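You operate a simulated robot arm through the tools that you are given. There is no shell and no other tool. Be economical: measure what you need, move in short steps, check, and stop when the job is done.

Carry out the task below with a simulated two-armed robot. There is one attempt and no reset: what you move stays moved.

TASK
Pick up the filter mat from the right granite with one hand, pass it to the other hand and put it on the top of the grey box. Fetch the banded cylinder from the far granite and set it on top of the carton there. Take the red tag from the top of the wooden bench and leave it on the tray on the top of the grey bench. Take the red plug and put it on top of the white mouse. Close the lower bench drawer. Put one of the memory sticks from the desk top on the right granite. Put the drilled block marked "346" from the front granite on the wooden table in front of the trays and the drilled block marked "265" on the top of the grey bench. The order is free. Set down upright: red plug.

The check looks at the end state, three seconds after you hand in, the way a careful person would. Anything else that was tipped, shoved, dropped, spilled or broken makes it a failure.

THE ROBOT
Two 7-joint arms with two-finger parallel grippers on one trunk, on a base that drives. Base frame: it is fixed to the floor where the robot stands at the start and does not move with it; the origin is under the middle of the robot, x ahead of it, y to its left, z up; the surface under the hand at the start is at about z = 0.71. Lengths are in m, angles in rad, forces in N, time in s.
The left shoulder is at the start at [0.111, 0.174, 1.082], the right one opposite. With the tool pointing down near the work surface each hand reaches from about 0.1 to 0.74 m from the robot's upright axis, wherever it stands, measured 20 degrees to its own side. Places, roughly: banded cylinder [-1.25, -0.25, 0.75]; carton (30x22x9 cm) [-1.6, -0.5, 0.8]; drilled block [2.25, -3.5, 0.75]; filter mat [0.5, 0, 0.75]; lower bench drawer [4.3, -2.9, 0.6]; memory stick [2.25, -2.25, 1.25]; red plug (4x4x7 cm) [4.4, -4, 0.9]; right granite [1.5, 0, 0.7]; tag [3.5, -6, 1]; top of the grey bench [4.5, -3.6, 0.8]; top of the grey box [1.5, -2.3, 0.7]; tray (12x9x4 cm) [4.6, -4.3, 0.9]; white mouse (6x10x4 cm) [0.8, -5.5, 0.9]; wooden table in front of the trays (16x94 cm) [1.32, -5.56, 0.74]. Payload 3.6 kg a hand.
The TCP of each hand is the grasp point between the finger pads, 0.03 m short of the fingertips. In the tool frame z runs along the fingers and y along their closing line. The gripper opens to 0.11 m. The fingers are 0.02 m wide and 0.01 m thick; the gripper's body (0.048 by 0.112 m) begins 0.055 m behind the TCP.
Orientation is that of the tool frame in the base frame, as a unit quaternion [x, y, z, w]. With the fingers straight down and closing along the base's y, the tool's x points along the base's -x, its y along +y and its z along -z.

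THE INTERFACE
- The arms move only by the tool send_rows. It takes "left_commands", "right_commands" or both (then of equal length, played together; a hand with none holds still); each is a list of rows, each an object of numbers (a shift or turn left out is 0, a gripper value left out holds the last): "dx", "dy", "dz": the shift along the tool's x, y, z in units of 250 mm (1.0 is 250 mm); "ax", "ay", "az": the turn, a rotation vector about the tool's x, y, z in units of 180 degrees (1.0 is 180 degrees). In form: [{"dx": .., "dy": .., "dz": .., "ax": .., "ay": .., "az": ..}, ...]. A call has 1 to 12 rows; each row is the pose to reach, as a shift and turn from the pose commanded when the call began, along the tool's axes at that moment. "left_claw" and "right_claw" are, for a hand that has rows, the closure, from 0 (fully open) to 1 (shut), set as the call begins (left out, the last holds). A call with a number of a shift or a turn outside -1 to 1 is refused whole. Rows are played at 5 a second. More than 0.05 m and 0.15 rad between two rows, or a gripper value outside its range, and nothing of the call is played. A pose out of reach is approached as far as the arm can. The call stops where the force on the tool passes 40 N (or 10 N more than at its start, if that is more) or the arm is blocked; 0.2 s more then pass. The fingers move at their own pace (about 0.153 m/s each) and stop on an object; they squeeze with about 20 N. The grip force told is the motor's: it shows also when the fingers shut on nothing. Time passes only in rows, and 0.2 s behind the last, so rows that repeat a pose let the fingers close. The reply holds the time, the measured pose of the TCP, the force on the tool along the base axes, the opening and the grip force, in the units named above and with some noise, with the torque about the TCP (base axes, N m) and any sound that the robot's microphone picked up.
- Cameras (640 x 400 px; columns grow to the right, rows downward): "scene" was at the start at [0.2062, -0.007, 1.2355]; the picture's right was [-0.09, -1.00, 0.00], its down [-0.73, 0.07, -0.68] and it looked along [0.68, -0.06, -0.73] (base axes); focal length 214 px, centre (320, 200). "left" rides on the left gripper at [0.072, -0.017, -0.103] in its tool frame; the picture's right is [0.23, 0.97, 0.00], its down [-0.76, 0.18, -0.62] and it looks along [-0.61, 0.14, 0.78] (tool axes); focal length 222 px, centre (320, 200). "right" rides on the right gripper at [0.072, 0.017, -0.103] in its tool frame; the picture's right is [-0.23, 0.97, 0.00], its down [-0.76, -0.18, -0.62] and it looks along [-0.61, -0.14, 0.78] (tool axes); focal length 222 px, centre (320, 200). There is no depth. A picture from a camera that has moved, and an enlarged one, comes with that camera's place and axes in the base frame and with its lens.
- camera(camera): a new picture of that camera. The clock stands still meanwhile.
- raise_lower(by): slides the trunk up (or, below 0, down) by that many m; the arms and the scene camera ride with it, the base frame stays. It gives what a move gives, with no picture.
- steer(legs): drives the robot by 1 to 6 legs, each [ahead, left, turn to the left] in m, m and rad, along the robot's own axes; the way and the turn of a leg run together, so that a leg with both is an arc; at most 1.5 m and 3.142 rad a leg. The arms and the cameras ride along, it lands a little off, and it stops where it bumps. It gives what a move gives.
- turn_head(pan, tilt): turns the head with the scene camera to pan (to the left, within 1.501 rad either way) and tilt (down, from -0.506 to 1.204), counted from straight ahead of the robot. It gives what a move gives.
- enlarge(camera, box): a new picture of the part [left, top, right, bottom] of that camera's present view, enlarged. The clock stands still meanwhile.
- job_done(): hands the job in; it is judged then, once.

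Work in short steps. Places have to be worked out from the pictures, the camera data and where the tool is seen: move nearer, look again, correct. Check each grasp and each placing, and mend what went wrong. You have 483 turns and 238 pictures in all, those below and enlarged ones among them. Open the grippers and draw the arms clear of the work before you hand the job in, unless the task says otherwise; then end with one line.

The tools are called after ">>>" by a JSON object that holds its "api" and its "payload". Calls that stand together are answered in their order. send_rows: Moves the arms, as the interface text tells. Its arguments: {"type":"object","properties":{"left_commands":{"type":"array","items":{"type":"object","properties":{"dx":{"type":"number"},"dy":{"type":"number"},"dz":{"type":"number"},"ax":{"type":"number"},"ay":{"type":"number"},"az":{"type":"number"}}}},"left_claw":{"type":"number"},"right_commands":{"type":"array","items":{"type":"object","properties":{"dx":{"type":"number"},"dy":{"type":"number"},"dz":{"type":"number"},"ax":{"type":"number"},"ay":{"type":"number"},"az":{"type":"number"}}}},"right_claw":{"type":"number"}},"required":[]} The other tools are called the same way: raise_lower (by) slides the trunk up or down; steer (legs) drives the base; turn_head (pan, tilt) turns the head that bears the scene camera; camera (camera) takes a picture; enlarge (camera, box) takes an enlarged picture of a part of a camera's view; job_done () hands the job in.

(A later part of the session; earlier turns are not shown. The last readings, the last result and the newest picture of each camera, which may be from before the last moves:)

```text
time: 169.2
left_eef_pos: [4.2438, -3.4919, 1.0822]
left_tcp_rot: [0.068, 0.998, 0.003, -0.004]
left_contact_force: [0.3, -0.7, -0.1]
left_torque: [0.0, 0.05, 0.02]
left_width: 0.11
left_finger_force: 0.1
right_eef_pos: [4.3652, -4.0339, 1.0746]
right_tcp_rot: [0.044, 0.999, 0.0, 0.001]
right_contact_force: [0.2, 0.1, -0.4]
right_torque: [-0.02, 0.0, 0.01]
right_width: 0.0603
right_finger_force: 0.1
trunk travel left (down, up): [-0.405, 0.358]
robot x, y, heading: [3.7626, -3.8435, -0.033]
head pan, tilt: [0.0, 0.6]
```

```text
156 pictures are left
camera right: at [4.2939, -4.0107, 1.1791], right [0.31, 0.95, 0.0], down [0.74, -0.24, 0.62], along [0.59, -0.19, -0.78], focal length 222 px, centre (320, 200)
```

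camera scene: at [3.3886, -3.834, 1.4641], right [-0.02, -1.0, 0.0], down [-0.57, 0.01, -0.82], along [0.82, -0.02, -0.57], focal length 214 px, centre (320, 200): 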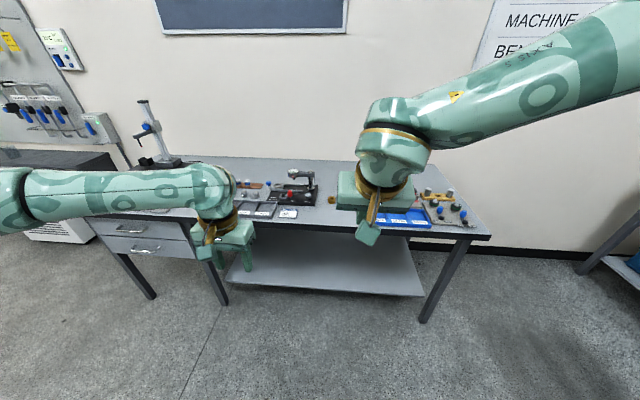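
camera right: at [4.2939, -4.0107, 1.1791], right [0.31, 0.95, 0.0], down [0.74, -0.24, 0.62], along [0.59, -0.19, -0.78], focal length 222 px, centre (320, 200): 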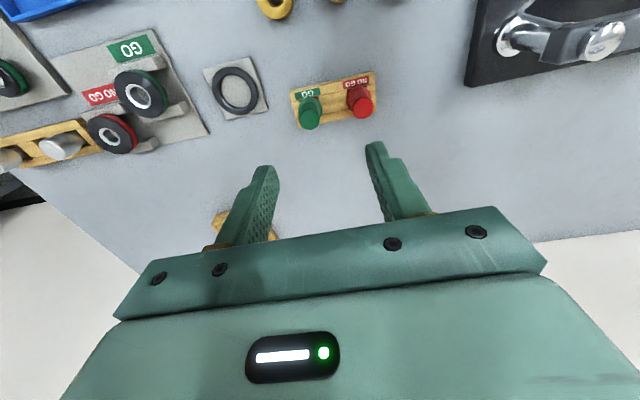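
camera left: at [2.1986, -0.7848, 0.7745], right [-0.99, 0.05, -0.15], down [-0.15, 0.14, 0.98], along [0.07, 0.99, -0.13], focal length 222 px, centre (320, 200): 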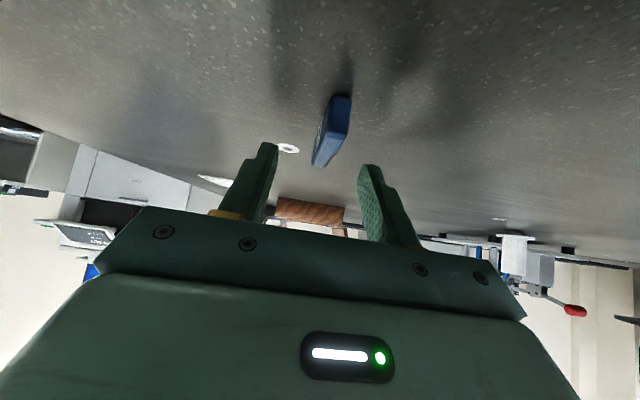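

>>> {"api": "send_rows", "payload": {"right_commands": [{"dx": -0.03, "dy": 0.1, "dz": 0.12}, {"dx": -0.066, "dy": 0.206, "dz": 0.24}, {"dx": -0.066, "dy": 0.206, "dz": 0.36}, {"dx": -0.066, "dy": 0.206, "dz": 0.46}]}}

>>> {"api": "camera", "payload": {"camera": "right"}}

>>> {"api": "enlarge", "payload": {"camera": "scene", "box": [310, 170, 430, 270]}}

```text
time: 170.2
left_eef_pos: [4.2427, -3.4925, 1.0828]
left_tcp_rot: [0.067, 0.998, 0.003, -0.005]
left_contact_force: [0.7, -0.7, 0.6]
left_torque: [0.02, 0.01, -0.04]
left_width: 0.1099
left_finger_force: 0.1
right_eef_pos: [4.3728, -3.9834, 0.9733]
right_tcp_rot: [0.046, 0.999, 0.001, 0.003]
right_contact_force: [0.6, 0.1, -0.2]
right_torque: [0.0, 0.01, 0.01]
right_width: 0.0606
right_finger_force: 0.1
right hand out of reach, approached as far as the arm can: row 2, 3, 4
trunk travel left (down, up): [-0.405, 0.358]
robot x, y, heading: [3.7643, -3.8488, -0.031]
head pan, tilt: [0.0, 0.6]
```

```text
155 pictures are left
camera right: at [4.3003, -3.9613, 1.0785], right [0.31, 0.95, 0.0], down [0.74, -0.25, 0.63], along [0.6, -0.2, -0.78], focal length 222 px, centre (320, 200)
```

right: 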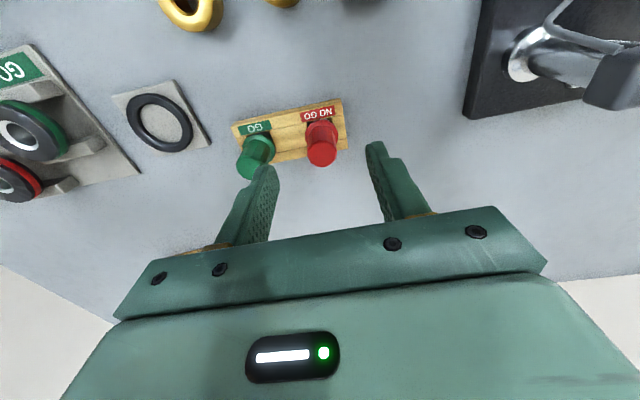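

```text
4.00 times, centred on (370, 220) of scene
camera zoom: at [3.8946, -3.8487, 1.464], right [-0.03, -1.0, 0.0], down [-0.57, 0.02, -0.82], along [0.82, -0.03, -0.57], focal length 858 px, centre (120, 120)
```

zoom: 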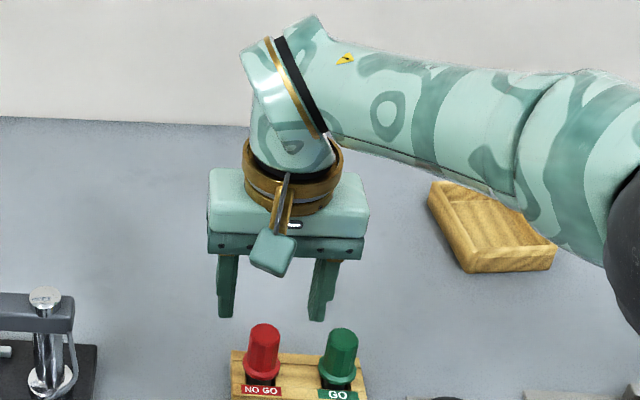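

The plug's top is about 2 cm farther than the arm can go, and the base still has clearance. I'll drive 6 cm nearer.

>>> {"api": "steer", "payload": {"legs": [[0.06, 0, 0]]}}

>>> {"api": "camera", "payload": {"camera": "right"}}

```text
time: 171.2
left_eef_pos: [4.3046, -3.4934, 1.0823]
left_tcp_rot: [0.066, 0.998, 0.002, -0.004]
left_contact_force: [0.1, 0.0, 0.2]
left_torque: [0.06, 0.04, 0.03]
left_width: 0.11
left_finger_force: 0.0
right_eef_pos: [4.4349, -3.9862, 0.9739]
right_tcp_rot: [0.044, 0.999, 0.0, 0.002]
right_contact_force: [1.3, 0.7, 0.0]
right_torque: [-0.02, 0.03, -0.03]
right_width: 0.0606
right_finger_force: 0.2
trunk travel left (down, up): [-0.405, 0.358]
robot x, y, heading: [3.8245, -3.8474, -0.033]
head pan, tilt: [0.0, 0.6]
```

```text
153 pictures are left
camera right: at [4.3639, -3.9624, 1.078], right [0.31, 0.95, 0.0], down [0.74, -0.24, 0.63], along [0.59, -0.19, -0.78], focal length 222 px, centre (320, 200)
```

right: 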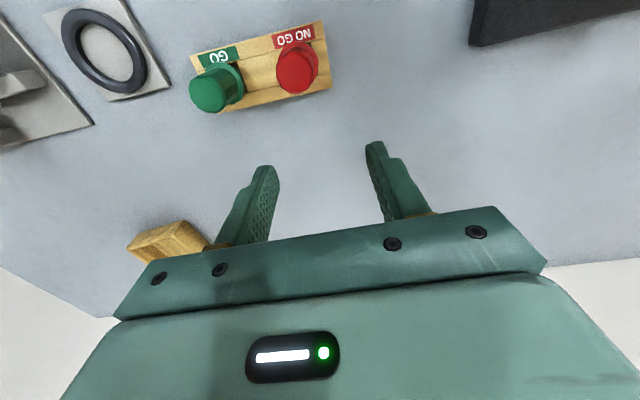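

The plug is at (4.386, -3.987). I'll shift back over it and descend to TCP z≈0.895, then check.

>>> {"api": "send_rows", "payload": {"right_commands": [{"dx": 0.1, "dy": -0.01}, {"dx": 0.195, "dy": -0.021}, {"dx": 0.195, "dy": -0.021, "dz": 0.1}, {"dx": 0.195, "dy": -0.021, "dz": 0.2}, {"dx": 0.195, "dy": -0.021, "dz": 0.315}]}}

>>> {"api": "camera", "payload": {"camera": "right"}}

>>> {"api": "enlarge", "payload": {"camera": "scene", "box": [310, 190, 430, 280]}}

```text
time: 172.4
left_eef_pos: [4.3037, -3.4938, 1.0835]
left_tcp_rot: [0.067, 0.998, 0.003, -0.005]
left_contact_force: [-0.6, -0.3, -0.6]
left_torque: [0.06, 0.0, 0.03]
left_width: 0.1099
left_finger_force: 0.1
right_eef_pos: [4.383, -3.986, 0.9003]
right_tcp_rot: [0.044, 0.999, 0.0, 0.003]
right_contact_force: [0.1, 0.7, 0.3]
right_torque: [-0.03, 0.0, 0.0]
right_width: 0.0607
right_finger_force: 0.0
trunk travel left (down, up): [-0.405, 0.358]
robot x, y, heading: [3.8254, -3.8418, -0.025]
head pan, tilt: [0.0, 0.6]
```

```text
152 pictures are left
camera right: at [4.3113, -3.9634, 1.0033], right [0.31, 0.95, 0.0], down [0.74, -0.24, 0.63], along [0.6, -0.19, -0.78], focal length 222 px, centre (320, 200)
```

right: 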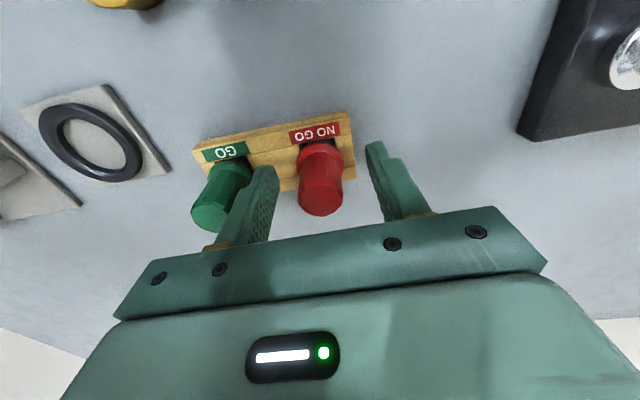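

```text
4.44 times, centred on (370, 235) of scene
camera zoom: at [3.9567, -3.8504, 1.464], right [-0.03, -1.0, 0.0], down [-0.57, 0.02, -0.82], along [0.82, -0.02, -0.57], focal length 953 px, centre (98, 44)
```

zoom: 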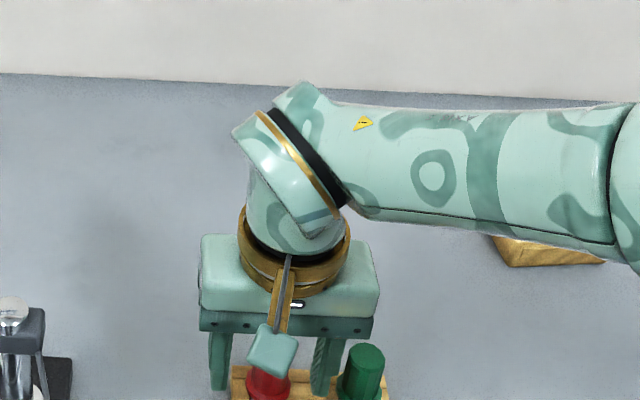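

Red plug is between the fingers, so I'll close and lift.

>>> {"api": "send_rows", "payload": {"right_commands": [{"dz": 0.02}, {"dz": 0.02}, {"dz": 0.02}], "right_claw": 1}}

>>> {"api": "send_rows", "payload": {"right_commands": [{"dz": -0.05}, {"dz": -0.1}, {"dz": -0.2}, {"dz": -0.3}, {"dz": -0.45}]}}

>>> {"api": "camera", "payload": {"camera": "right"}}

>>> {"api": "enlarge", "payload": {"camera": "scene", "box": [310, 170, 430, 280]}}

```text
time: 173.2
left_eef_pos: [4.3026, -3.493, 1.0844]
left_tcp_rot: [0.067, 0.998, 0.003, -0.003]
left_contact_force: [-0.4, -0.2, -0.1]
left_torque: [-0.03, -0.01, 0.03]
left_width: 0.1097
left_finger_force: 0.0
right_eef_pos: [4.3831, -3.9861, 0.8935]
right_tcp_rot: [0.045, 0.999, 0.0, 0.005]
right_contact_force: [2.7, -2.4, 17.0]
right_torque: [-0.13, -0.16, 0.02]
right_width: 0.0324
right_finger_force: 20.1
trunk travel left (down, up): [-0.405, 0.358]
robot x, y, heading: [3.8288, -3.8472, -0.032]
head pan, tilt: [0.0, 0.6]
```

```text
time: 174.4
left_eef_pos: [4.3032, -3.4937, 1.0834]
left_tcp_rot: [0.067, 0.998, 0.003, -0.003]
left_contact_force: [-0.5, 0.2, -0.9]
left_torque: [-0.02, 0.01, 0.02]
left_width: 0.11
left_finger_force: 0.1
right_eef_pos: [4.3798, -3.9865, 1.004]
right_tcp_rot: [0.046, 0.999, 0.001, 0.002]
right_contact_force: [0.3, -0.1, -0.7]
right_torque: [-0.04, 0.0, -0.02]
right_width: 0.032
right_finger_force: 20.2
trunk travel left (down, up): [-0.405, 0.358]
robot x, y, heading: [3.8265, -3.847, -0.025]
head pan, tilt: [0.0, 0.6]
```

```text
150 pictures are left
camera right: at [4.3079, -3.9639, 1.1075], right [0.31, 0.95, 0.0], down [0.74, -0.24, 0.63], along [0.6, -0.19, -0.78], focal length 222 px, centre (320, 200)
```

right: 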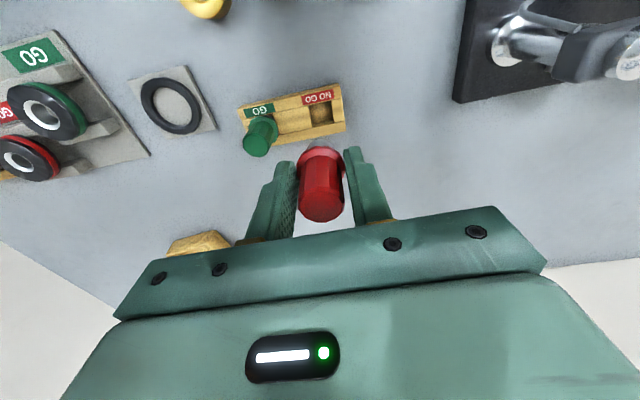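

```text
3.64 times, centred on (370, 225) of scene
camera zoom: at [3.9556, -3.8506, 1.4642], right [-0.03, -1.0, 0.0], down [-0.56, 0.02, -0.83], along [0.82, -0.02, -0.56], focal length 780 px, centre (138, 109)
```

zoom: 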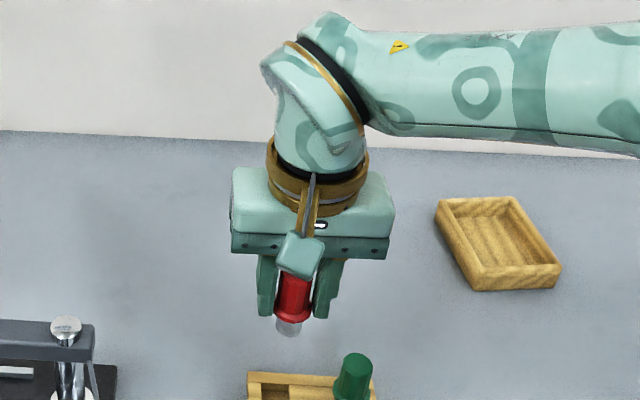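

The plug is held. I'll raise, back off, and turn around to face the front granite.

>>> {"api": "raise_lower", "payload": {"by": 0.12}}

>>> {"api": "steer", "payload": {"legs": [[-0.55, 0, 0], [0, 0.3, 0], [0, 0, 3.14]]}}

>>> {"api": "turn_head", "payload": {"pan": 0, "tilt": 0.65}}

>>> {"api": "camera", "payload": {"camera": "scene"}}

```text
time: 175.9
left_eef_pos: [4.3043, -3.4934, 1.2036]
left_tcp_rot: [0.067, 0.998, 0.003, -0.003]
left_contact_force: [0.7, 0.3, 0.3]
left_torque: [0.03, 0.04, -0.03]
left_width: 0.1099
left_finger_force: 0.1
right_eef_pos: [4.3856, -3.9876, 1.1238]
right_tcp_rot: [0.044, 0.999, -0.001, 0.002]
right_contact_force: [-0.2, 0.3, -1.9]
right_torque: [0.01, 0.0, -0.04]
right_width: 0.0324
right_finger_force: 20.2
trunk travel left (down, up): [-0.525, 0.238]
robot x, y, heading: [3.8252, -3.8482, -0.027]
head pan, tilt: [0.0, 0.6]
```

```text
time: 188.3
left_eef_pos: [2.8325, -3.9115, 1.2036]
left_tcp_rot: [0.999, -0.035, 0.003, 0.002]
left_contact_force: [0.2, -1.1, 0.4]
left_torque: [-0.01, -0.01, -0.01]
left_width: 0.11
left_finger_force: 0.1
right_eef_pos: [2.7195, -3.4256, 1.1233]
right_tcp_rot: [1.0, -0.013, -0.003, 0.0]
right_contact_force: [0.3, 0.3, -1.4]
right_torque: [0.01, 0.01, 0.02]
right_width: 0.0321
right_finger_force: 20.3
trunk travel left (down, up): [-0.525, 0.238]
robot x, y, heading: [3.2867, -3.5267, -3.108]
head pan, tilt: [0.0, 0.6]
```

```text
time: 188.9
left_eef_pos: [2.8316, -3.9122, 1.2035]
left_tcp_rot: [0.999, -0.035, 0.004, 0.003]
left_contact_force: [-0.4, 0.6, 0.4]
left_torque: [0.02, 0.0, 0.0]
left_width: 0.1099
left_finger_force: 0.0
right_eef_pos: [2.7207, -3.4255, 1.1236]
right_tcp_rot: [1.0, -0.012, -0.002, -0.001]
right_contact_force: [0.0, -1.2, -1.6]
right_torque: [-0.02, 0.0, 0.05]
right_width: 0.0321
right_finger_force: 20.0
trunk travel left (down, up): [-0.525, 0.238]
robot x, y, heading: [3.2895, -3.5262, -3.107]
head pan, tilt: [0.0, 0.649]
```

```text
148 pictures are left
camera scene: at [3.1804, -3.5321, 1.5806], right [-0.03, 1.0, 0.0], down [0.6, 0.02, -0.8], along [-0.8, -0.03, -0.6], focal length 214 px, centre (320, 200)
```

scene: 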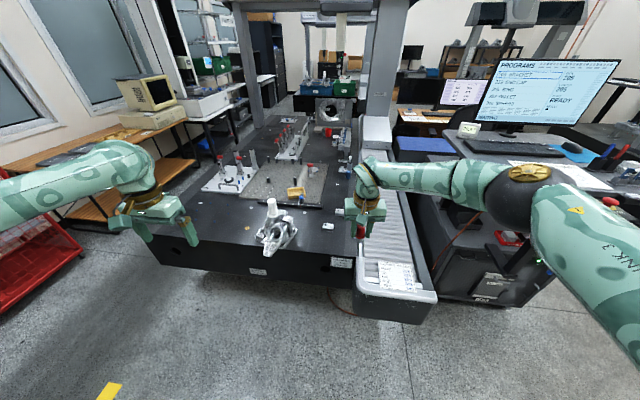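

>>> {"api": "enlarge", "payload": {"camera": "scene", "box": [220, 160, 400, 280]}}

```text
3.33 times, centred on (310, 220) of scene
camera zoom: at [3.1804, -3.5321, 1.5806], right [-0.03, 1.0, 0.0], down [0.6, 0.02, -0.8], along [-0.8, -0.03, -0.6], focal length 715 px, centre (353, 133)
```

zoom: 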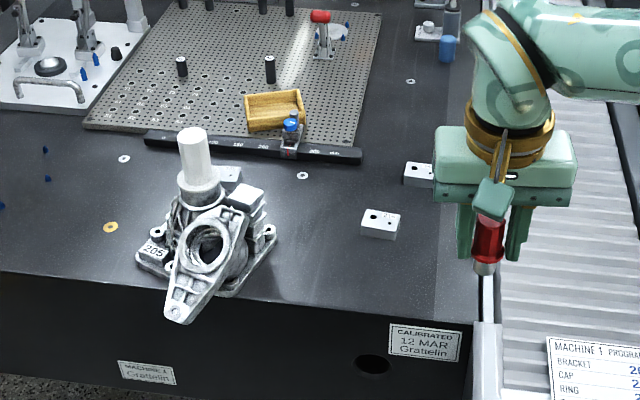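

Drilled blocks are at about (2.30, -3.52), (2.16, -3.45) and (2.19, -3.80). I'll move nearer to read their numbers.

>>> {"api": "steer", "payload": {"legs": [[0.3, 0, 0]]}}

>>> {"api": "turn_head", "payload": {"pan": 0, "tilt": 0.85}}

>>> {"api": "camera", "payload": {"camera": "scene"}}

>>> {"api": "camera", "payload": {"camera": "right"}}

```text
time: 190.9
left_eef_pos: [2.5302, -3.919, 1.2036]
left_tcp_rot: [0.999, -0.036, 0.004, 0.002]
left_contact_force: [0.5, -0.8, 0.0]
left_torque: [-0.01, -0.01, 0.0]
left_width: 0.1102
left_finger_force: 0.1
right_eef_pos: [2.4198, -3.4332, 1.1225]
right_tcp_rot: [1.0, -0.014, -0.002, 0.0]
right_contact_force: [-0.5, 0.0, -0.2]
right_torque: [0.02, 0.0, 0.01]
right_width: 0.0319
right_finger_force: 19.8
trunk travel left (down, up): [-0.525, 0.238]
robot x, y, heading: [2.9879, -3.5403, -3.105]
head pan, tilt: [0.0, 0.649]
```

```text
time: 191.7
left_eef_pos: [2.5312, -3.9199, 1.2035]
left_tcp_rot: [0.999, -0.036, 0.003, 0.003]
left_contact_force: [0.3, -0.9, -0.4]
left_torque: [-0.01, -0.04, -0.01]
left_width: 0.1101
left_finger_force: 0.0
right_eef_pos: [2.4197, -3.4343, 1.1232]
right_tcp_rot: [1.0, -0.015, -0.003, 0.0]
right_contact_force: [0.2, 0.2, -1.2]
right_torque: [0.02, -0.02, 0.02]
right_width: 0.0321
right_finger_force: 19.9
trunk travel left (down, up): [-0.525, 0.238]
robot x, y, heading: [2.9878, -3.5381, -3.103]
head pan, tilt: [0.0, 0.85]
```

```text
146 pictures are left
camera scene: at [2.8876, -3.5416, 1.564], right [-0.03, 1.0, 0.0], down [0.75, 0.02, -0.66], along [-0.66, -0.02, -0.75], focal length 214 px, centre (320, 200)
```

scene: 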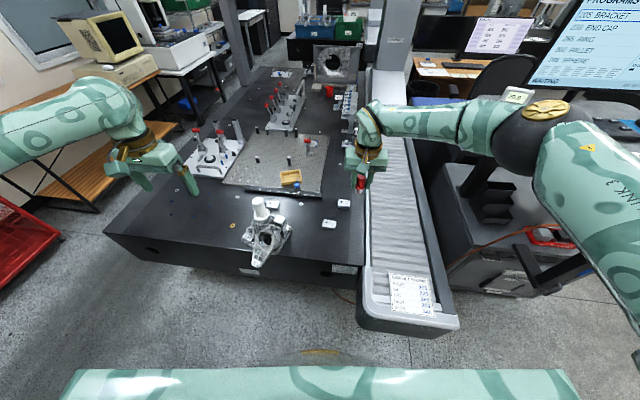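

```text
145 pictures are left
camera right: at [2.491, -3.453, 1.2271], right [-0.25, -0.97, 0.0], down [-0.75, 0.2, 0.63], along [-0.61, 0.16, -0.78], focal length 222 px, centre (320, 200)
```

right: 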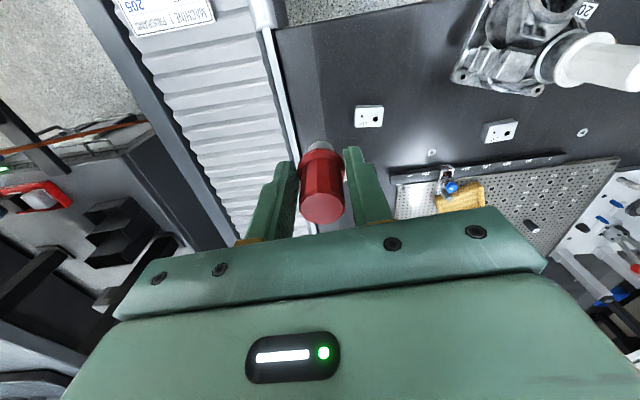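

>>> {"api": "enlarge", "payload": {"camera": "scene", "box": [250, 180, 360, 250]}}

>>> {"api": "enlarge", "payload": {"camera": "right", "box": [340, 80, 540, 180]}}

```text
5.71 times, centred on (305, 215) of scene
camera zoom: at [2.8876, -3.5416, 1.564], right [-0.03, 1.0, 0.0], down [0.75, 0.02, -0.66], along [-0.66, -0.02, -0.75], focal length 1226 px, centre (406, 114)
```

zoom: 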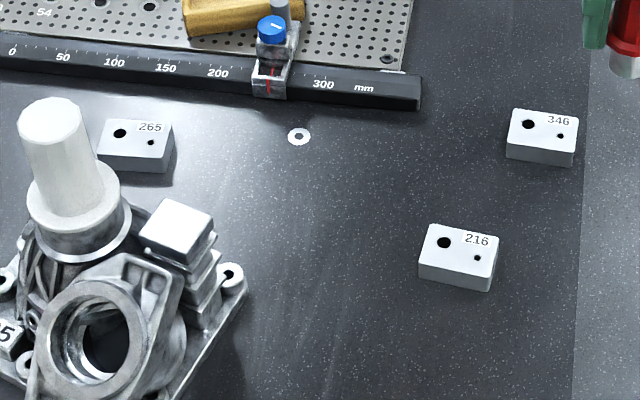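

```text
3.20 times, centred on (440, 130) of right
camera zoom: at [2.491, -3.453, 1.2271], right [-0.25, -0.97, 0.0], down [-0.75, 0.2, 0.63], along [-0.61, 0.16, -0.78], focal length 711 px, centre (-64, 424)
```

zoom: 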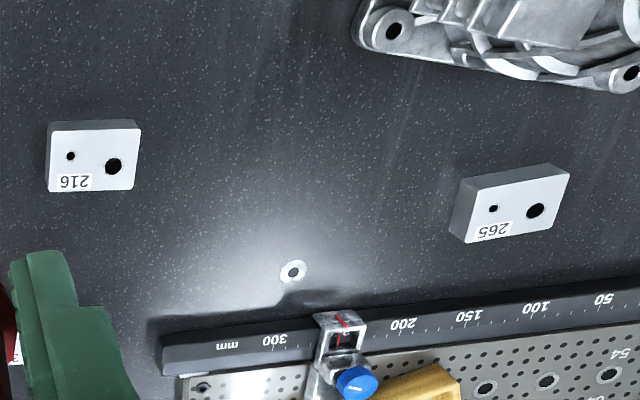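

The blocks are 265 (left, behind the casting), 216 (front), and 346 (right back). I'll fetch both with free hands later. First I'll look for the way to the mouse with the plug.

>>> {"api": "turn_head", "payload": {"pan": 0.9, "tilt": 0.4}}

>>> {"api": "camera", "payload": {"camera": "scene"}}

```text
time: 192.9
left_eef_pos: [2.5299, -3.9204, 1.2046]
left_tcp_rot: [0.999, -0.036, 0.003, 0.003]
left_contact_force: [-0.8, -0.6, 0.0]
left_torque: [0.02, -0.02, 0.01]
left_width: 0.11
left_finger_force: 0.1
right_eef_pos: [2.4192, -3.4338, 1.1231]
right_tcp_rot: [1.0, -0.014, -0.003, 0.0]
right_contact_force: [-0.1, -0.3, -1.9]
right_torque: [0.01, -0.02, 0.03]
right_width: 0.0322
right_finger_force: 19.8
trunk travel left (down, up): [-0.525, 0.238]
robot x, y, heading: [2.9857, -3.5387, -3.108]
head pan, tilt: [0.901, 0.4]
```

```text
142 pictures are left
camera scene: at [2.9108, -3.6134, 1.6031], right [-0.8, 0.6, 0.0], down [0.23, 0.31, -0.92], along [-0.55, -0.74, -0.39], focal length 214 px, centre (320, 200)
```

scene: 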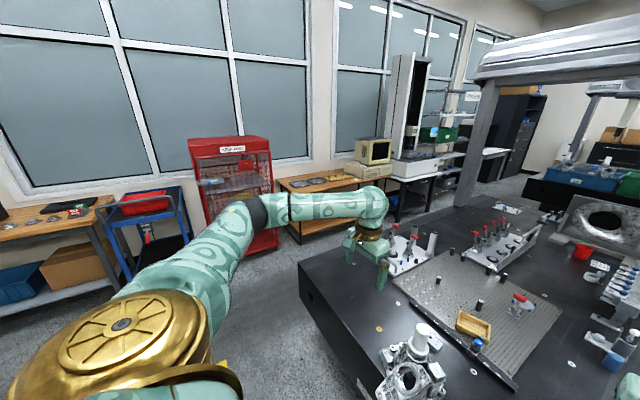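

The beige computer, mouse and wooden table are along the south wall around x≈0.5–1.8. I'll pull the right hand in and drive around to face that table.

>>> {"api": "send_rows", "payload": {"right_commands": [{"dx": 0.15}, {"dx": 0.3}, {"dx": 0.45}, {"dx": 0.6}]}}

>>> {"api": "steer", "payload": {"legs": [[-0.15, 0, 0], [0, 1.35, 0], [0, 0, 1.535], [0, -1.3, 0]]}}

>>> {"api": "turn_head", "payload": {"pan": -0.3, "tilt": 0.5}}

>>> {"api": "camera", "payload": {"camera": "scene"}}

```text
time: 193.9
left_eef_pos: [2.5308, -3.9207, 1.2057]
left_tcp_rot: [0.999, -0.036, 0.003, 0.002]
left_contact_force: [0.5, 0.1, 0.0]
left_torque: [0.03, -0.01, 0.01]
left_width: 0.11
left_finger_force: 0.0
right_eef_pos: [2.5722, -3.437, 1.123]
right_tcp_rot: [1.0, -0.014, -0.004, 0.0]
right_contact_force: [0.4, -0.1, -1.5]
right_torque: [-0.02, 0.02, -0.02]
right_width: 0.0321
right_finger_force: 20.1
trunk travel left (down, up): [-0.525, 0.238]
robot x, y, heading: [2.9847, -3.5367, -3.112]
head pan, tilt: [0.901, 0.4]
```

```text
time: 211.6
left_eef_pos: [2.2285, -5.3432, 1.2046]
left_tcp_rot: [0.738, 0.675, 0.005, 0.0]
left_contact_force: [0.3, 0.5, 0.4]
left_torque: [-0.02, 0.0, 0.01]
left_width: 0.1098
left_finger_force: 0.1
right_eef_pos: [1.7474, -5.2925, 1.1229]
right_tcp_rot: [0.724, 0.69, -0.002, 0.002]
right_contact_force: [0.3, 0.1, -1.1]
right_torque: [0.04, 0.01, 0.01]
right_width: 0.0322
right_finger_force: 19.3
trunk travel left (down, up): [-0.525, 0.238]
robot x, y, heading: [1.8548, -4.8803, -1.557]
head pan, tilt: [0.901, 0.4]
```

```text
time: 213.0
left_eef_pos: [2.2276, -5.3428, 1.2042]
left_tcp_rot: [0.738, 0.675, 0.004, 0.0]
left_contact_force: [0.7, 0.6, 0.6]
left_torque: [0.04, 0.02, -0.01]
left_width: 0.11
left_finger_force: 0.0
right_eef_pos: [1.7467, -5.2929, 1.1214]
right_tcp_rot: [0.723, 0.691, -0.002, 0.001]
right_contact_force: [0.1, 0.0, -1.9]
right_torque: [0.0, -0.03, 0.0]
right_width: 0.0321
right_finger_force: 19.9
trunk travel left (down, up): [-0.525, 0.238]
robot x, y, heading: [1.8534, -4.8834, -1.558]
head pan, tilt: [-0.3, 0.499]
```

```text
141 pictures are left
camera scene: at [1.8289, -4.987, 1.594], right [-0.96, 0.28, 0.0], down [0.14, 0.46, -0.88], along [-0.25, -0.84, -0.48], focal length 214 px, centre (320, 200)
```

scene: 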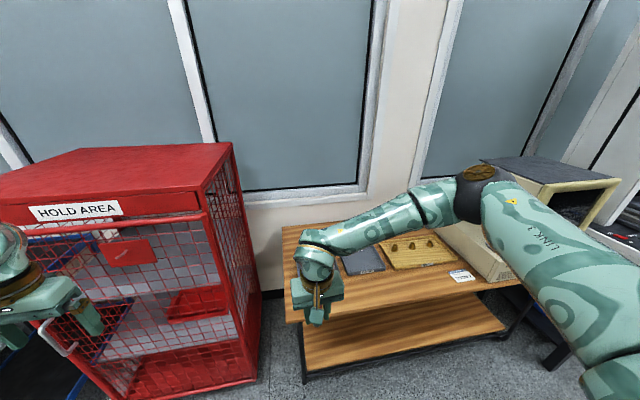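

I'll move farther west, away from the red cabinet, and look at the table from there.

>>> {"api": "steer", "payload": {"legs": [[0.0, -0.6, 0]]}}

>>> {"api": "turn_head", "payload": {"pan": 0, "tilt": 0.7}}

>>> {"api": "camera", "payload": {"camera": "scene"}}

```text
time: 216.4
left_eef_pos: [1.6242, -5.3513, 1.2039]
left_tcp_rot: [0.745, 0.668, 0.004, 0.0]
left_contact_force: [0.2, 0.3, -0.1]
left_torque: [0.03, -0.02, 0.0]
left_width: 0.1097
left_finger_force: 0.0
right_eef_pos: [1.1423, -5.2933, 1.123]
right_tcp_rot: [0.729, 0.684, -0.002, 0.002]
right_contact_force: [-1.0, -0.4, -1.6]
right_torque: [-0.01, -0.03, 0.0]
right_width: 0.0323
right_finger_force: 20.4
trunk travel left (down, up): [-0.525, 0.238]
robot x, y, heading: [1.2584, -4.8837, -1.575]
head pan, tilt: [-0.3, 0.499]
```

```text
time: 217.2
left_eef_pos: [1.6241, -5.3519, 1.2036]
left_tcp_rot: [0.744, 0.668, 0.005, -0.001]
left_contact_force: [0.6, 0.5, -0.9]
left_torque: [-0.04, 0.03, 0.02]
left_width: 0.11
left_finger_force: 0.0
right_eef_pos: [1.1422, -5.2941, 1.1234]
right_tcp_rot: [0.729, 0.685, -0.002, 0.001]
right_contact_force: [-0.7, -0.5, -0.9]
right_torque: [0.01, -0.01, 0.02]
right_width: 0.0323
right_finger_force: 20.7
trunk travel left (down, up): [-0.525, 0.238]
robot x, y, heading: [1.2613, -4.8782, -1.575]
head pan, tilt: [0.0, 0.7]
```

```text
140 pictures are left
camera scene: at [1.2573, -4.9874, 1.5763], right [-1.0, 0.0, 0.0], down [0.0, 0.64, -0.76], along [0.0, -0.76, -0.64], focal length 214 px, centre (320, 200)
```

scene: 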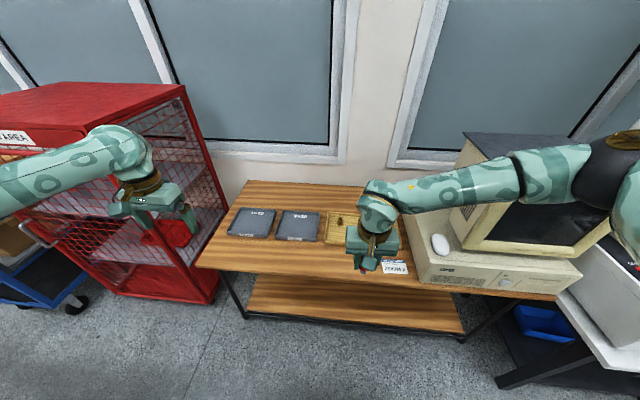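

The white mouse is on the computer case at about (0.76, -5.54). Zooming in.

>>> {"api": "enlarge", "payload": {"camera": "scene", "box": [200, 160, 480, 310]}}

>>> {"api": "enlarge", "payload": {"camera": "scene", "box": [405, 210, 485, 280]}}

>>> {"api": "camera", "payload": {"camera": "right"}}

```text
2.29 times, centred on (340, 235) of scene
camera zoom: at [1.2573, -4.9874, 1.5763], right [-1.0, 0.0, 0.0], down [0.0, 0.64, -0.76], along [0.0, -0.76, -0.64], focal length 490 px, centre (274, 120)
```

zoom: 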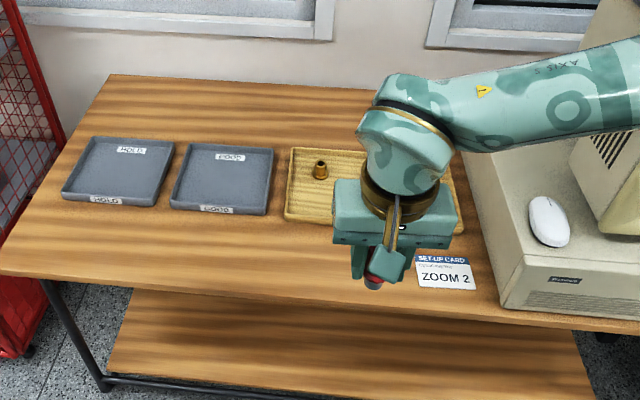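

```text
5.71 times, centred on (445, 245) of scene
camera zoom: at [1.2573, -4.9874, 1.5763], right [-1.0, 0.0, 0.0], down [0.0, 0.64, -0.76], along [0.0, -0.76, -0.64], focal length 1226 px, centre (-394, -57)
```

zoom: 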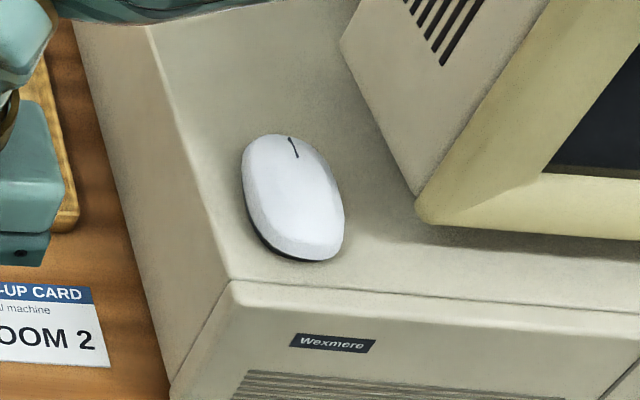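

```text
137 pictures are left
camera right: at [1.1636, -5.2221, 1.2266], right [0.96, -0.29, 0.0], down [-0.23, -0.75, 0.63], along [-0.18, -0.6, -0.78], focal length 222 px, centre (320, 200)
```

right: 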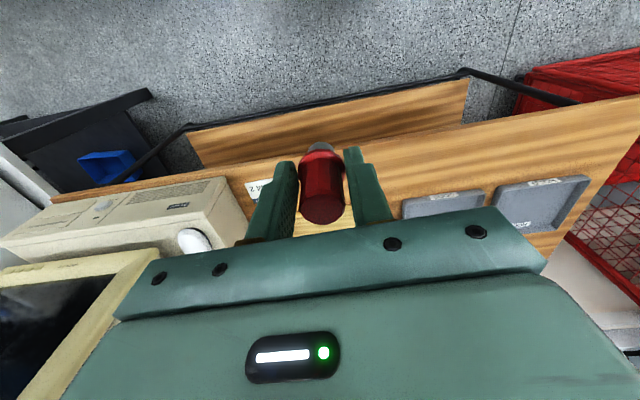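

The mouse is at about (0.81, -5.485), its top near z≈0.95. Before shifting right, I'll check the space around the right elbow.

>>> {"api": "turn_head", "payload": {"pan": -0.9, "tilt": 0.4}}

>>> {"api": "camera", "payload": {"camera": "scene"}}

```text
time: 218.4
left_eef_pos: [1.6238, -5.3521, 1.2034]
left_tcp_rot: [0.744, 0.668, 0.004, -0.001]
left_contact_force: [0.0, 0.3, 1.3]
left_torque: [-0.03, 0.03, -0.01]
left_width: 0.1102
left_finger_force: 0.1
right_eef_pos: [1.1422, -5.2937, 1.123]
right_tcp_rot: [0.73, 0.684, -0.002, 0.002]
right_contact_force: [0.9, 0.0, -1.4]
right_torque: [0.02, -0.03, -0.01]
right_width: 0.0323
right_finger_force: 19.9
trunk travel left (down, up): [-0.525, 0.238]
robot x, y, heading: [1.2566, -4.8815, -1.574]
head pan, tilt: [-0.901, 0.4]
```

```text
136 pictures are left
camera scene: at [1.1849, -4.9598, 1.6031], right [-0.62, 0.79, 0.0], down [0.31, 0.24, -0.92], along [-0.72, -0.57, -0.39], focal length 214 px, centre (320, 200)
```

scene: 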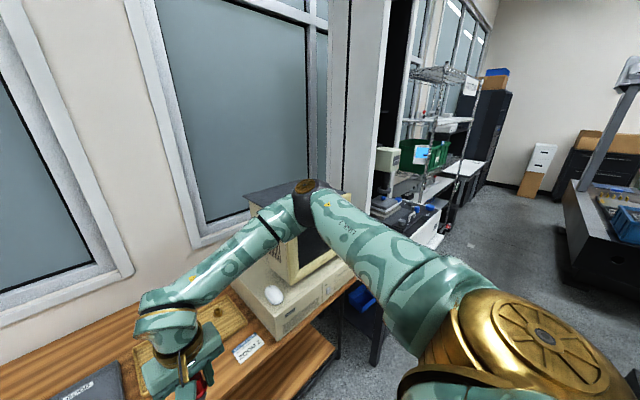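

There's enough room. I'll shift right 0.28 m and forward 0.1 m, then look through the right camera.

>>> {"api": "steer", "payload": {"legs": [[0.1, -0.28, 0]]}}

>>> {"api": "turn_head", "payload": {"pan": -0.2, "tilt": 0.75}}

>>> {"api": "camera", "payload": {"camera": "scene"}}

>>> {"api": "camera", "payload": {"camera": "right"}}

```text
time: 220.4
left_eef_pos: [1.3546, -5.4512, 1.2034]
left_tcp_rot: [0.743, 0.669, 0.004, -0.001]
left_contact_force: [0.1, 0.0, -0.3]
left_torque: [-0.01, -0.02, 0.01]
left_width: 0.1101
left_finger_force: 0.0
right_eef_pos: [0.8745, -5.3958, 1.1234]
right_tcp_rot: [0.728, 0.685, -0.002, 0.002]
right_contact_force: [-0.2, 0.3, -1.2]
right_torque: [0.03, -0.01, 0.0]
right_width: 0.0321
right_finger_force: 20.2
trunk travel left (down, up): [-0.525, 0.238]
robot x, y, heading: [0.9895, -4.9823, -1.575]
head pan, tilt: [-0.901, 0.4]
```

```text
time: 221.4
left_eef_pos: [1.3543, -5.4521, 1.2035]
left_tcp_rot: [0.743, 0.67, 0.005, -0.001]
left_contact_force: [0.1, -0.8, -0.2]
left_torque: [-0.02, -0.01, -0.01]
left_width: 0.1099
left_finger_force: 0.1
right_eef_pos: [0.8728, -5.3955, 1.1224]
right_tcp_rot: [0.728, 0.686, -0.002, 0.002]
right_contact_force: [-0.2, 0.2, -1.7]
right_torque: [0.0, 0.0, -0.02]
right_width: 0.0324
right_finger_force: 20.6
trunk travel left (down, up): [-0.525, 0.238]
robot x, y, heading: [0.9851, -4.9863, -1.572]
head pan, tilt: [-0.201, 0.75]
```

```text
135 pictures are left
camera scene: at [0.9696, -5.0848, 1.572], right [-0.98, 0.2, 0.0], down [0.14, 0.67, -0.73], along [-0.15, -0.72, -0.68], focal length 214 px, centre (320, 200)
```

scene: 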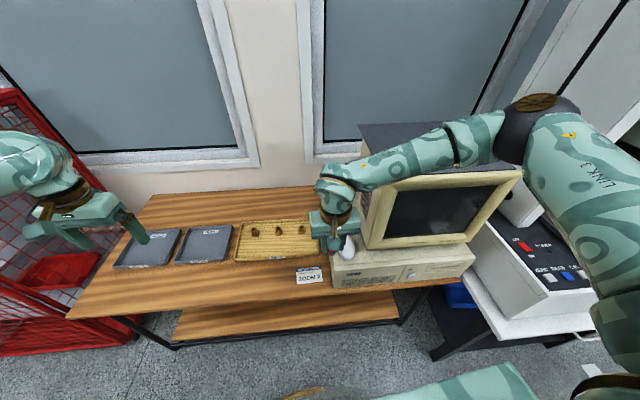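

```text
134 pictures are left
camera right: at [0.8935, -5.3236, 1.2266], right [0.96, -0.28, 0.0], down [-0.22, -0.75, 0.63], along [-0.18, -0.6, -0.78], focal length 222 px, centre (320, 200)
```

right: 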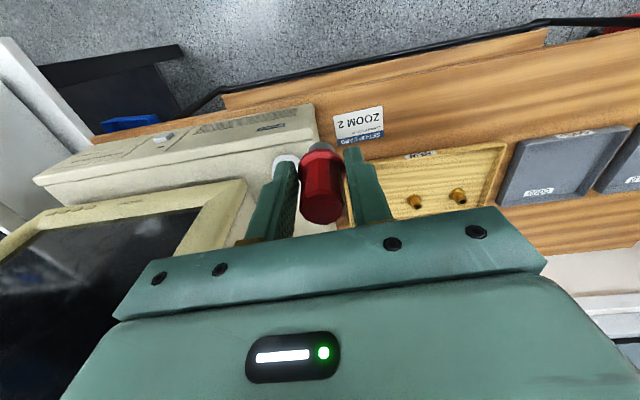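

>>> {"api": "enlarge", "payload": {"camera": "scene", "box": [290, 190, 400, 290]}}

>>> {"api": "enlarge", "payload": {"camera": "right", "box": [220, 110, 400, 240]}}

```text
4.00 times, centred on (345, 240) of scene
camera zoom: at [0.9696, -5.0848, 1.572], right [-0.98, 0.2, 0.0], down [0.14, 0.67, -0.73], along [-0.15, -0.72, -0.68], focal length 858 px, centre (220, 40)
```

zoom: 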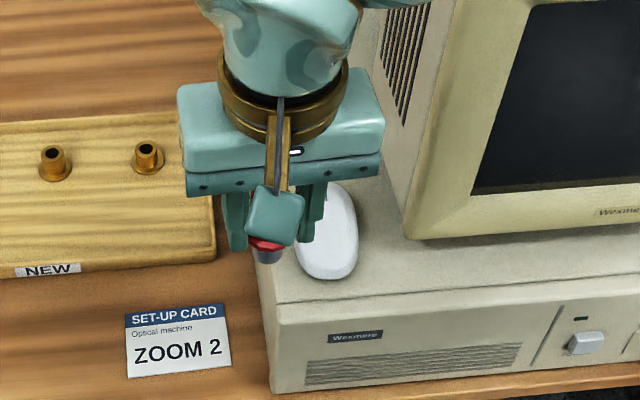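

```text
3.08 times, centred on (310, 175) of right
camera zoom: at [0.8935, -5.3236, 1.2266], right [0.96, -0.28, 0.0], down [-0.22, -0.75, 0.63], along [-0.18, -0.6, -0.78], focal length 684 px, centre (351, 277)
```

zoom: 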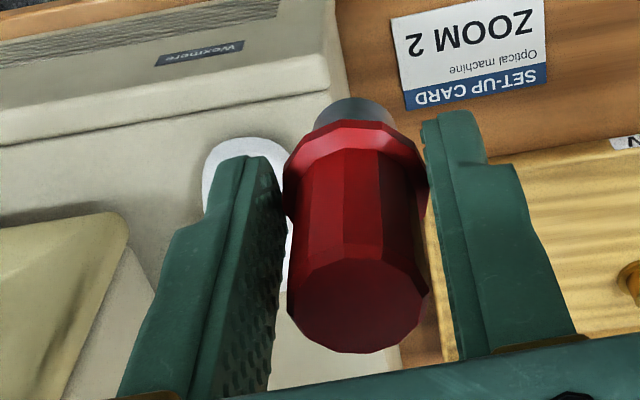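

The mouse centre is at about (0.774, -5.53, top ≈0.905), close to the monitor's side at x≈0.70. I'll rotate the right hand 90° so its narrow side faces the monitor.

>>> {"api": "send_rows", "payload": {"right_commands": [{"az": 0.044}, {"az": 0.088}, {"az": 0.132}, {"az": 0.176}, {"az": 0.22}, {"az": 0.264}, {"az": 0.308}, {"az": 0.352}, {"az": 0.396}, {"az": 0.44}, {"az": 0.48}]}}

>>> {"api": "camera", "payload": {"camera": "right"}}

>>> {"api": "camera", "payload": {"camera": "scene"}}

```text
time: 223.8
left_eef_pos: [1.3547, -5.4528, 1.2047]
left_tcp_rot: [0.743, 0.67, 0.005, -0.001]
left_contact_force: [0.0, 0.0, 0.2]
left_torque: [-0.02, -0.01, 0.01]
left_width: 0.1102
left_finger_force: 0.1
right_eef_pos: [0.8732, -5.395, 1.1234]
right_tcp_rot: [1.0, 0.001, -0.001, 0.002]
right_contact_force: [0.1, 1.1, -0.7]
right_torque: [0.02, -0.02, -0.01]
right_width: 0.0323
right_finger_force: 20.0
trunk travel left (down, up): [-0.525, 0.238]
robot x, y, heading: [0.9861, -4.9826, -1.565]
head pan, tilt: [-0.201, 0.75]
```

```text
131 pictures are left
camera right: at [0.9452, -5.412, 1.2278], right [-0.23, -0.97, 0.0], down [-0.76, 0.18, 0.62], along [-0.61, 0.14, -0.78], focal length 222 px, centre (320, 200)
```

right: 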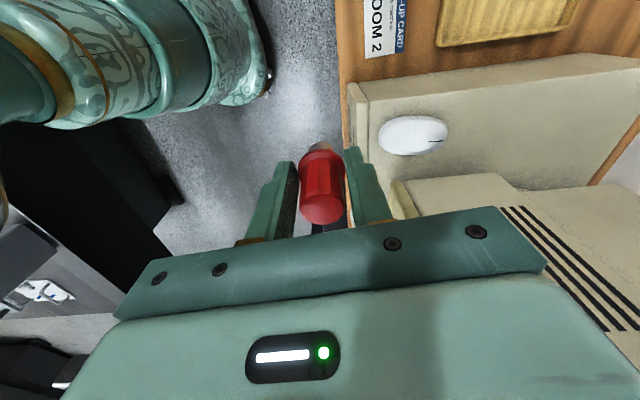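

```text
130 pictures are left
camera scene: at [0.9697, -5.0847, 1.572], right [-0.98, 0.2, 0.0], down [0.14, 0.67, -0.73], along [-0.15, -0.72, -0.68], focal length 214 px, centre (320, 200)
```

scene: 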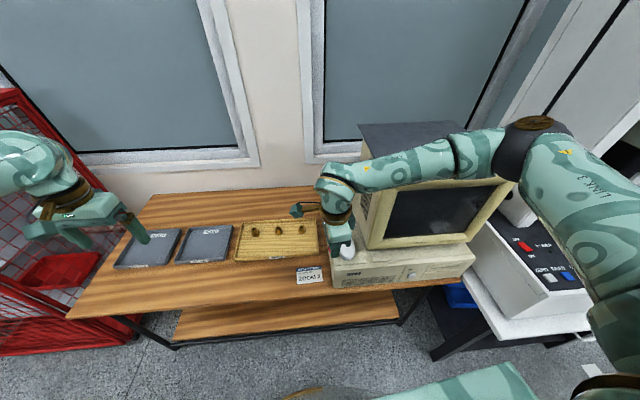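

The mouse centre is confirmed at (0.774, -5.525). I'll move over it and lower to about 3–4 cm above.

>>> {"api": "send_rows", "payload": {"right_commands": [{"dx": -0.1, "dy": 0.13}, {"dx": -0.2, "dy": 0.26}, {"dx": -0.3, "dy": 0.39}, {"dx": -0.396, "dy": 0.52}, {"dx": -0.396, "dy": 0.52, "dz": 0.15}, {"dx": -0.396, "dy": 0.52, "dz": 0.3}, {"dx": -0.396, "dy": 0.52, "dz": 0.46}]}}

>>> {"api": "camera", "payload": {"camera": "right"}}

>>> {"api": "enlarge", "payload": {"camera": "scene", "box": [290, 180, 400, 280]}}

```text
time: 225.4
left_eef_pos: [1.3559, -5.4506, 1.2038]
left_tcp_rot: [0.742, 0.67, 0.005, -0.001]
left_contact_force: [0.6, -1.0, -0.4]
left_torque: [0.02, 0.03, 0.0]
left_width: 0.1099
left_finger_force: 0.0
right_eef_pos: [0.7784, -5.5248, 1.0093]
right_tcp_rot: [1.0, 0.002, 0.001, 0.003]
right_contact_force: [-0.2, 0.2, -1.0]
right_torque: [0.0, 0.01, -0.01]
right_width: 0.032
right_finger_force: 19.7
trunk travel left (down, up): [-0.525, 0.238]
robot x, y, heading: [0.9911, -4.9827, -1.573]
head pan, tilt: [-0.201, 0.75]
```

```text
129 pictures are left
camera right: at [0.8492, -5.5419, 1.1139], right [-0.22, -0.97, 0.01], down [-0.76, 0.18, 0.62], along [-0.61, 0.13, -0.78], focal length 222 px, centre (320, 200)
```

right: 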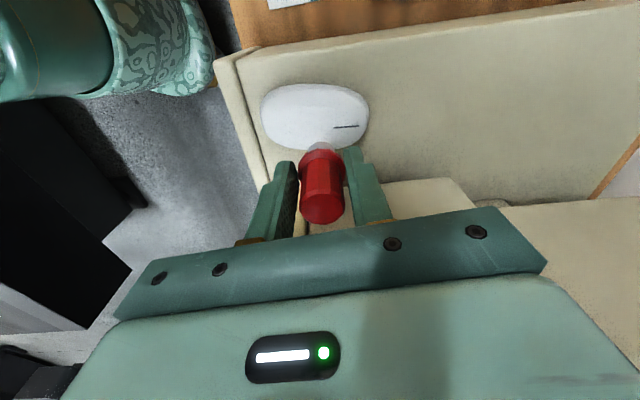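

```text
4.00 times, centred on (345, 230) of scene
camera zoom: at [0.9711, -5.0839, 1.572], right [-0.98, 0.2, 0.0], down [0.13, 0.67, -0.73], along [-0.15, -0.72, -0.68], focal length 858 px, centre (220, 80)
```

zoom: 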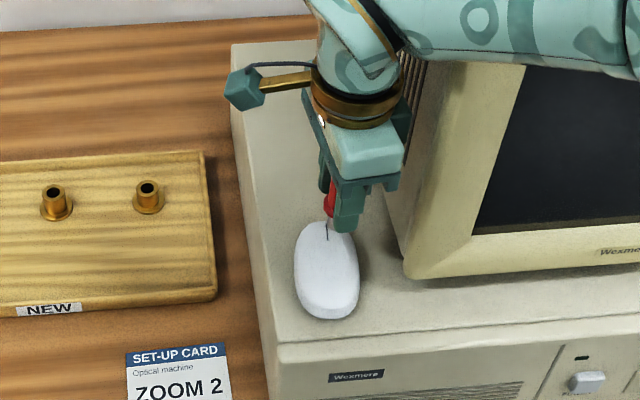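

The plug is centred over the mouse. I'll lower gradually until it touches.

>>> {"api": "send_rows", "payload": {"right_commands": [{"dz": 0.06}, {"dz": 0.12}, {"dz": 0.14}, {"dz": 0.16}]}}

>>> {"api": "enlarge", "payload": {"camera": "scene", "box": [290, 180, 400, 280]}}

```text
time: 226.4
left_eef_pos: [1.3547, -5.4517, 1.2038]
left_tcp_rot: [0.743, 0.669, 0.005, 0.0]
left_contact_force: [-0.5, 0.3, -0.9]
left_torque: [-0.03, 0.01, 0.0]
left_width: 0.11
left_finger_force: 0.2
right_eef_pos: [0.7752, -5.5251, 0.9688]
right_tcp_rot: [1.0, 0.001, 0.0, 0.003]
right_contact_force: [0.1, -0.7, -1.6]
right_torque: [0.01, 0.0, -0.04]
right_width: 0.0321
right_finger_force: 20.3
trunk travel left (down, up): [-0.525, 0.238]
robot x, y, heading: [0.986, -4.9823, -1.57]
head pan, tilt: [-0.201, 0.75]
```

```text
4.00 times, centred on (345, 230) of scene
camera zoom: at [0.9698, -5.0849, 1.572], right [-0.98, 0.2, 0.0], down [0.14, 0.67, -0.73], along [-0.15, -0.72, -0.68], focal length 858 px, centre (220, 80)
```

zoom: 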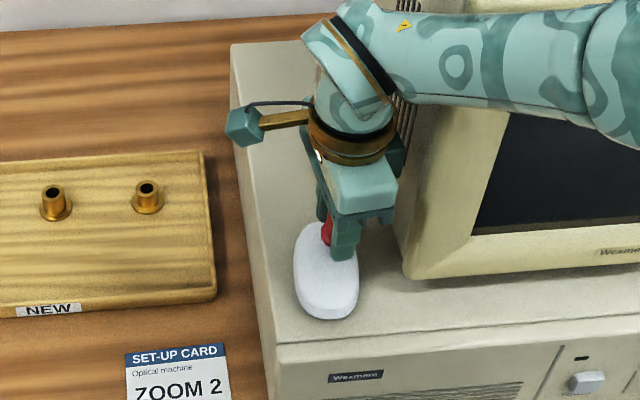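

>>> {"api": "send_rows", "payload": {"right_commands": [{"dz": 0.012}, {"dz": 0.024}, {"dz": 0.036}, {"dz": 0.036}]}}

```text
time: 227.4
left_eef_pos: [1.3545, -5.4501, 1.2039]
left_tcp_rot: [0.742, 0.67, 0.005, 0.001]
left_contact_force: [-0.1, 0.2, -0.3]
left_torque: [0.03, -0.01, 0.02]
left_width: 0.1101
left_finger_force: 0.1
right_eef_pos: [0.7759, -5.5255, 0.9603]
right_tcp_rot: [1.0, 0.003, 0.0, 0.003]
right_contact_force: [0.1, 0.2, 17.0]
right_torque: [-0.01, 0.06, 0.03]
right_width: 0.0323
right_finger_force: 19.8
trunk travel left (down, up): [-0.525, 0.238]
robot x, y, heading: [0.9872, -4.9827, -1.572]
head pan, tilt: [-0.201, 0.75]
```

Contact is at z≈0.96 and well centred. I'll relieve the pressure and open gently.

>>> {"api": "send_rows", "payload": {"right_commands": [{"dz": -0.01}, {"dz": -0.01}]}}

>>> {"api": "send_rows", "payload": {"right_commands": [{"dz": 0}, {"dz": 0}, {"dz": 0}], "right_claw": 0.5}}

>>> {"api": "camera", "payload": {"camera": "right"}}

```text
time: 228.0
left_eef_pos: [1.3545, -5.4509, 1.2041]
left_tcp_rot: [0.743, 0.67, 0.004, 0.0]
left_contact_force: [0.2, -0.3, -0.2]
left_torque: [-0.03, 0.0, -0.01]
left_width: 0.11
left_finger_force: 0.1
right_eef_pos: [0.7746, -5.5252, 0.9609]
right_tcp_rot: [1.0, 0.002, 0.0, 0.002]
right_contact_force: [1.3, 0.5, -2.0]
right_torque: [0.0, 0.02, -0.01]
right_width: 0.032
right_finger_force: 19.6
trunk travel left (down, up): [-0.525, 0.238]
robot x, y, heading: [0.9844, -4.9831, -1.57]
head pan, tilt: [-0.201, 0.75]
```

```text
time: 228.8
left_eef_pos: [1.3557, -5.4519, 1.2026]
left_tcp_rot: [0.742, 0.67, 0.005, -0.001]
left_contact_force: [-0.9, -0.1, 0.5]
left_torque: [0.05, -0.01, 0.01]
left_width: 0.11
left_finger_force: 0.1
right_eef_pos: [0.774, -5.5258, 0.9618]
right_tcp_rot: [1.0, 0.002, 0.001, 0.003]
right_contact_force: [-0.3, 0.8, -0.4]
right_torque: [0.01, 0.0, 0.01]
right_width: 0.0551
right_finger_force: 0.0
trunk travel left (down, up): [-0.525, 0.238]
robot x, y, heading: [0.9876, -4.9804, -1.567]
head pan, tilt: [-0.201, 0.75]
```

```text
126 pictures are left
camera right: at [0.8466, -5.542, 1.0666], right [-0.22, -0.97, 0.01], down [-0.76, 0.18, 0.62], along [-0.61, 0.14, -0.78], focal length 222 px, centre (320, 200)
```

right: 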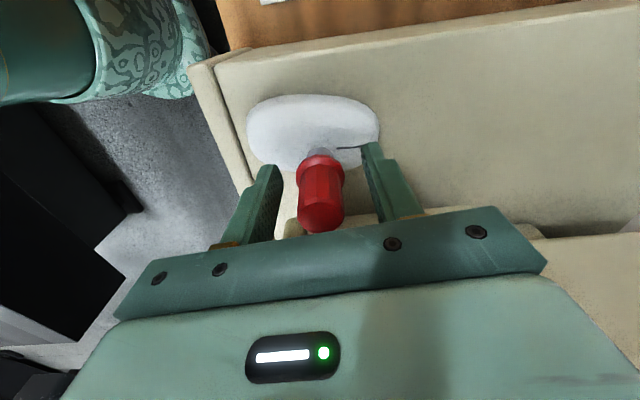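

The plug stands on the mouse. I'll open further and rise straight up.

>>> {"api": "send_rows", "payload": {"right_commands": [{"dz": 0}, {"dz": -0.1}, {"dz": -0.2}, {"dz": -0.35}, {"dz": -0.5}, {"dz": -0.65}], "right_claw": 0.35}}

>>> {"api": "enlarge", "payload": {"camera": "scene", "box": [270, 150, 430, 290]}}

```text
time: 230.2
left_eef_pos: [1.3541, -5.4502, 1.2038]
left_tcp_rot: [0.743, 0.67, 0.004, 0.0]
left_contact_force: [0.2, 0.1, 0.5]
left_torque: [-0.03, 0.01, -0.01]
left_width: 0.1101
left_finger_force: 0.0
right_eef_pos: [0.7764, -5.5249, 1.1241]
right_tcp_rot: [1.0, 0.001, 0.0, 0.001]
right_contact_force: [-0.1, 0.1, -0.2]
right_torque: [0.0, -0.02, 0.03]
right_width: 0.0717
right_finger_force: 0.1
trunk travel left (down, up): [-0.525, 0.238]
robot x, y, heading: [0.9876, -4.9852, -1.568]
head pan, tilt: [-0.201, 0.75]
```

```text
2.86 times, centred on (350, 220) of scene
camera zoom: at [0.9697, -5.0842, 1.572], right [-0.98, 0.2, 0.0], down [0.14, 0.67, -0.73], along [-0.15, -0.72, -0.68], focal length 613 px, centre (234, 143)
```

zoom: 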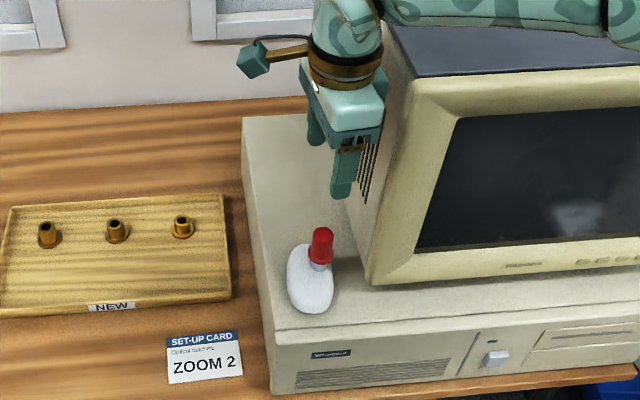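

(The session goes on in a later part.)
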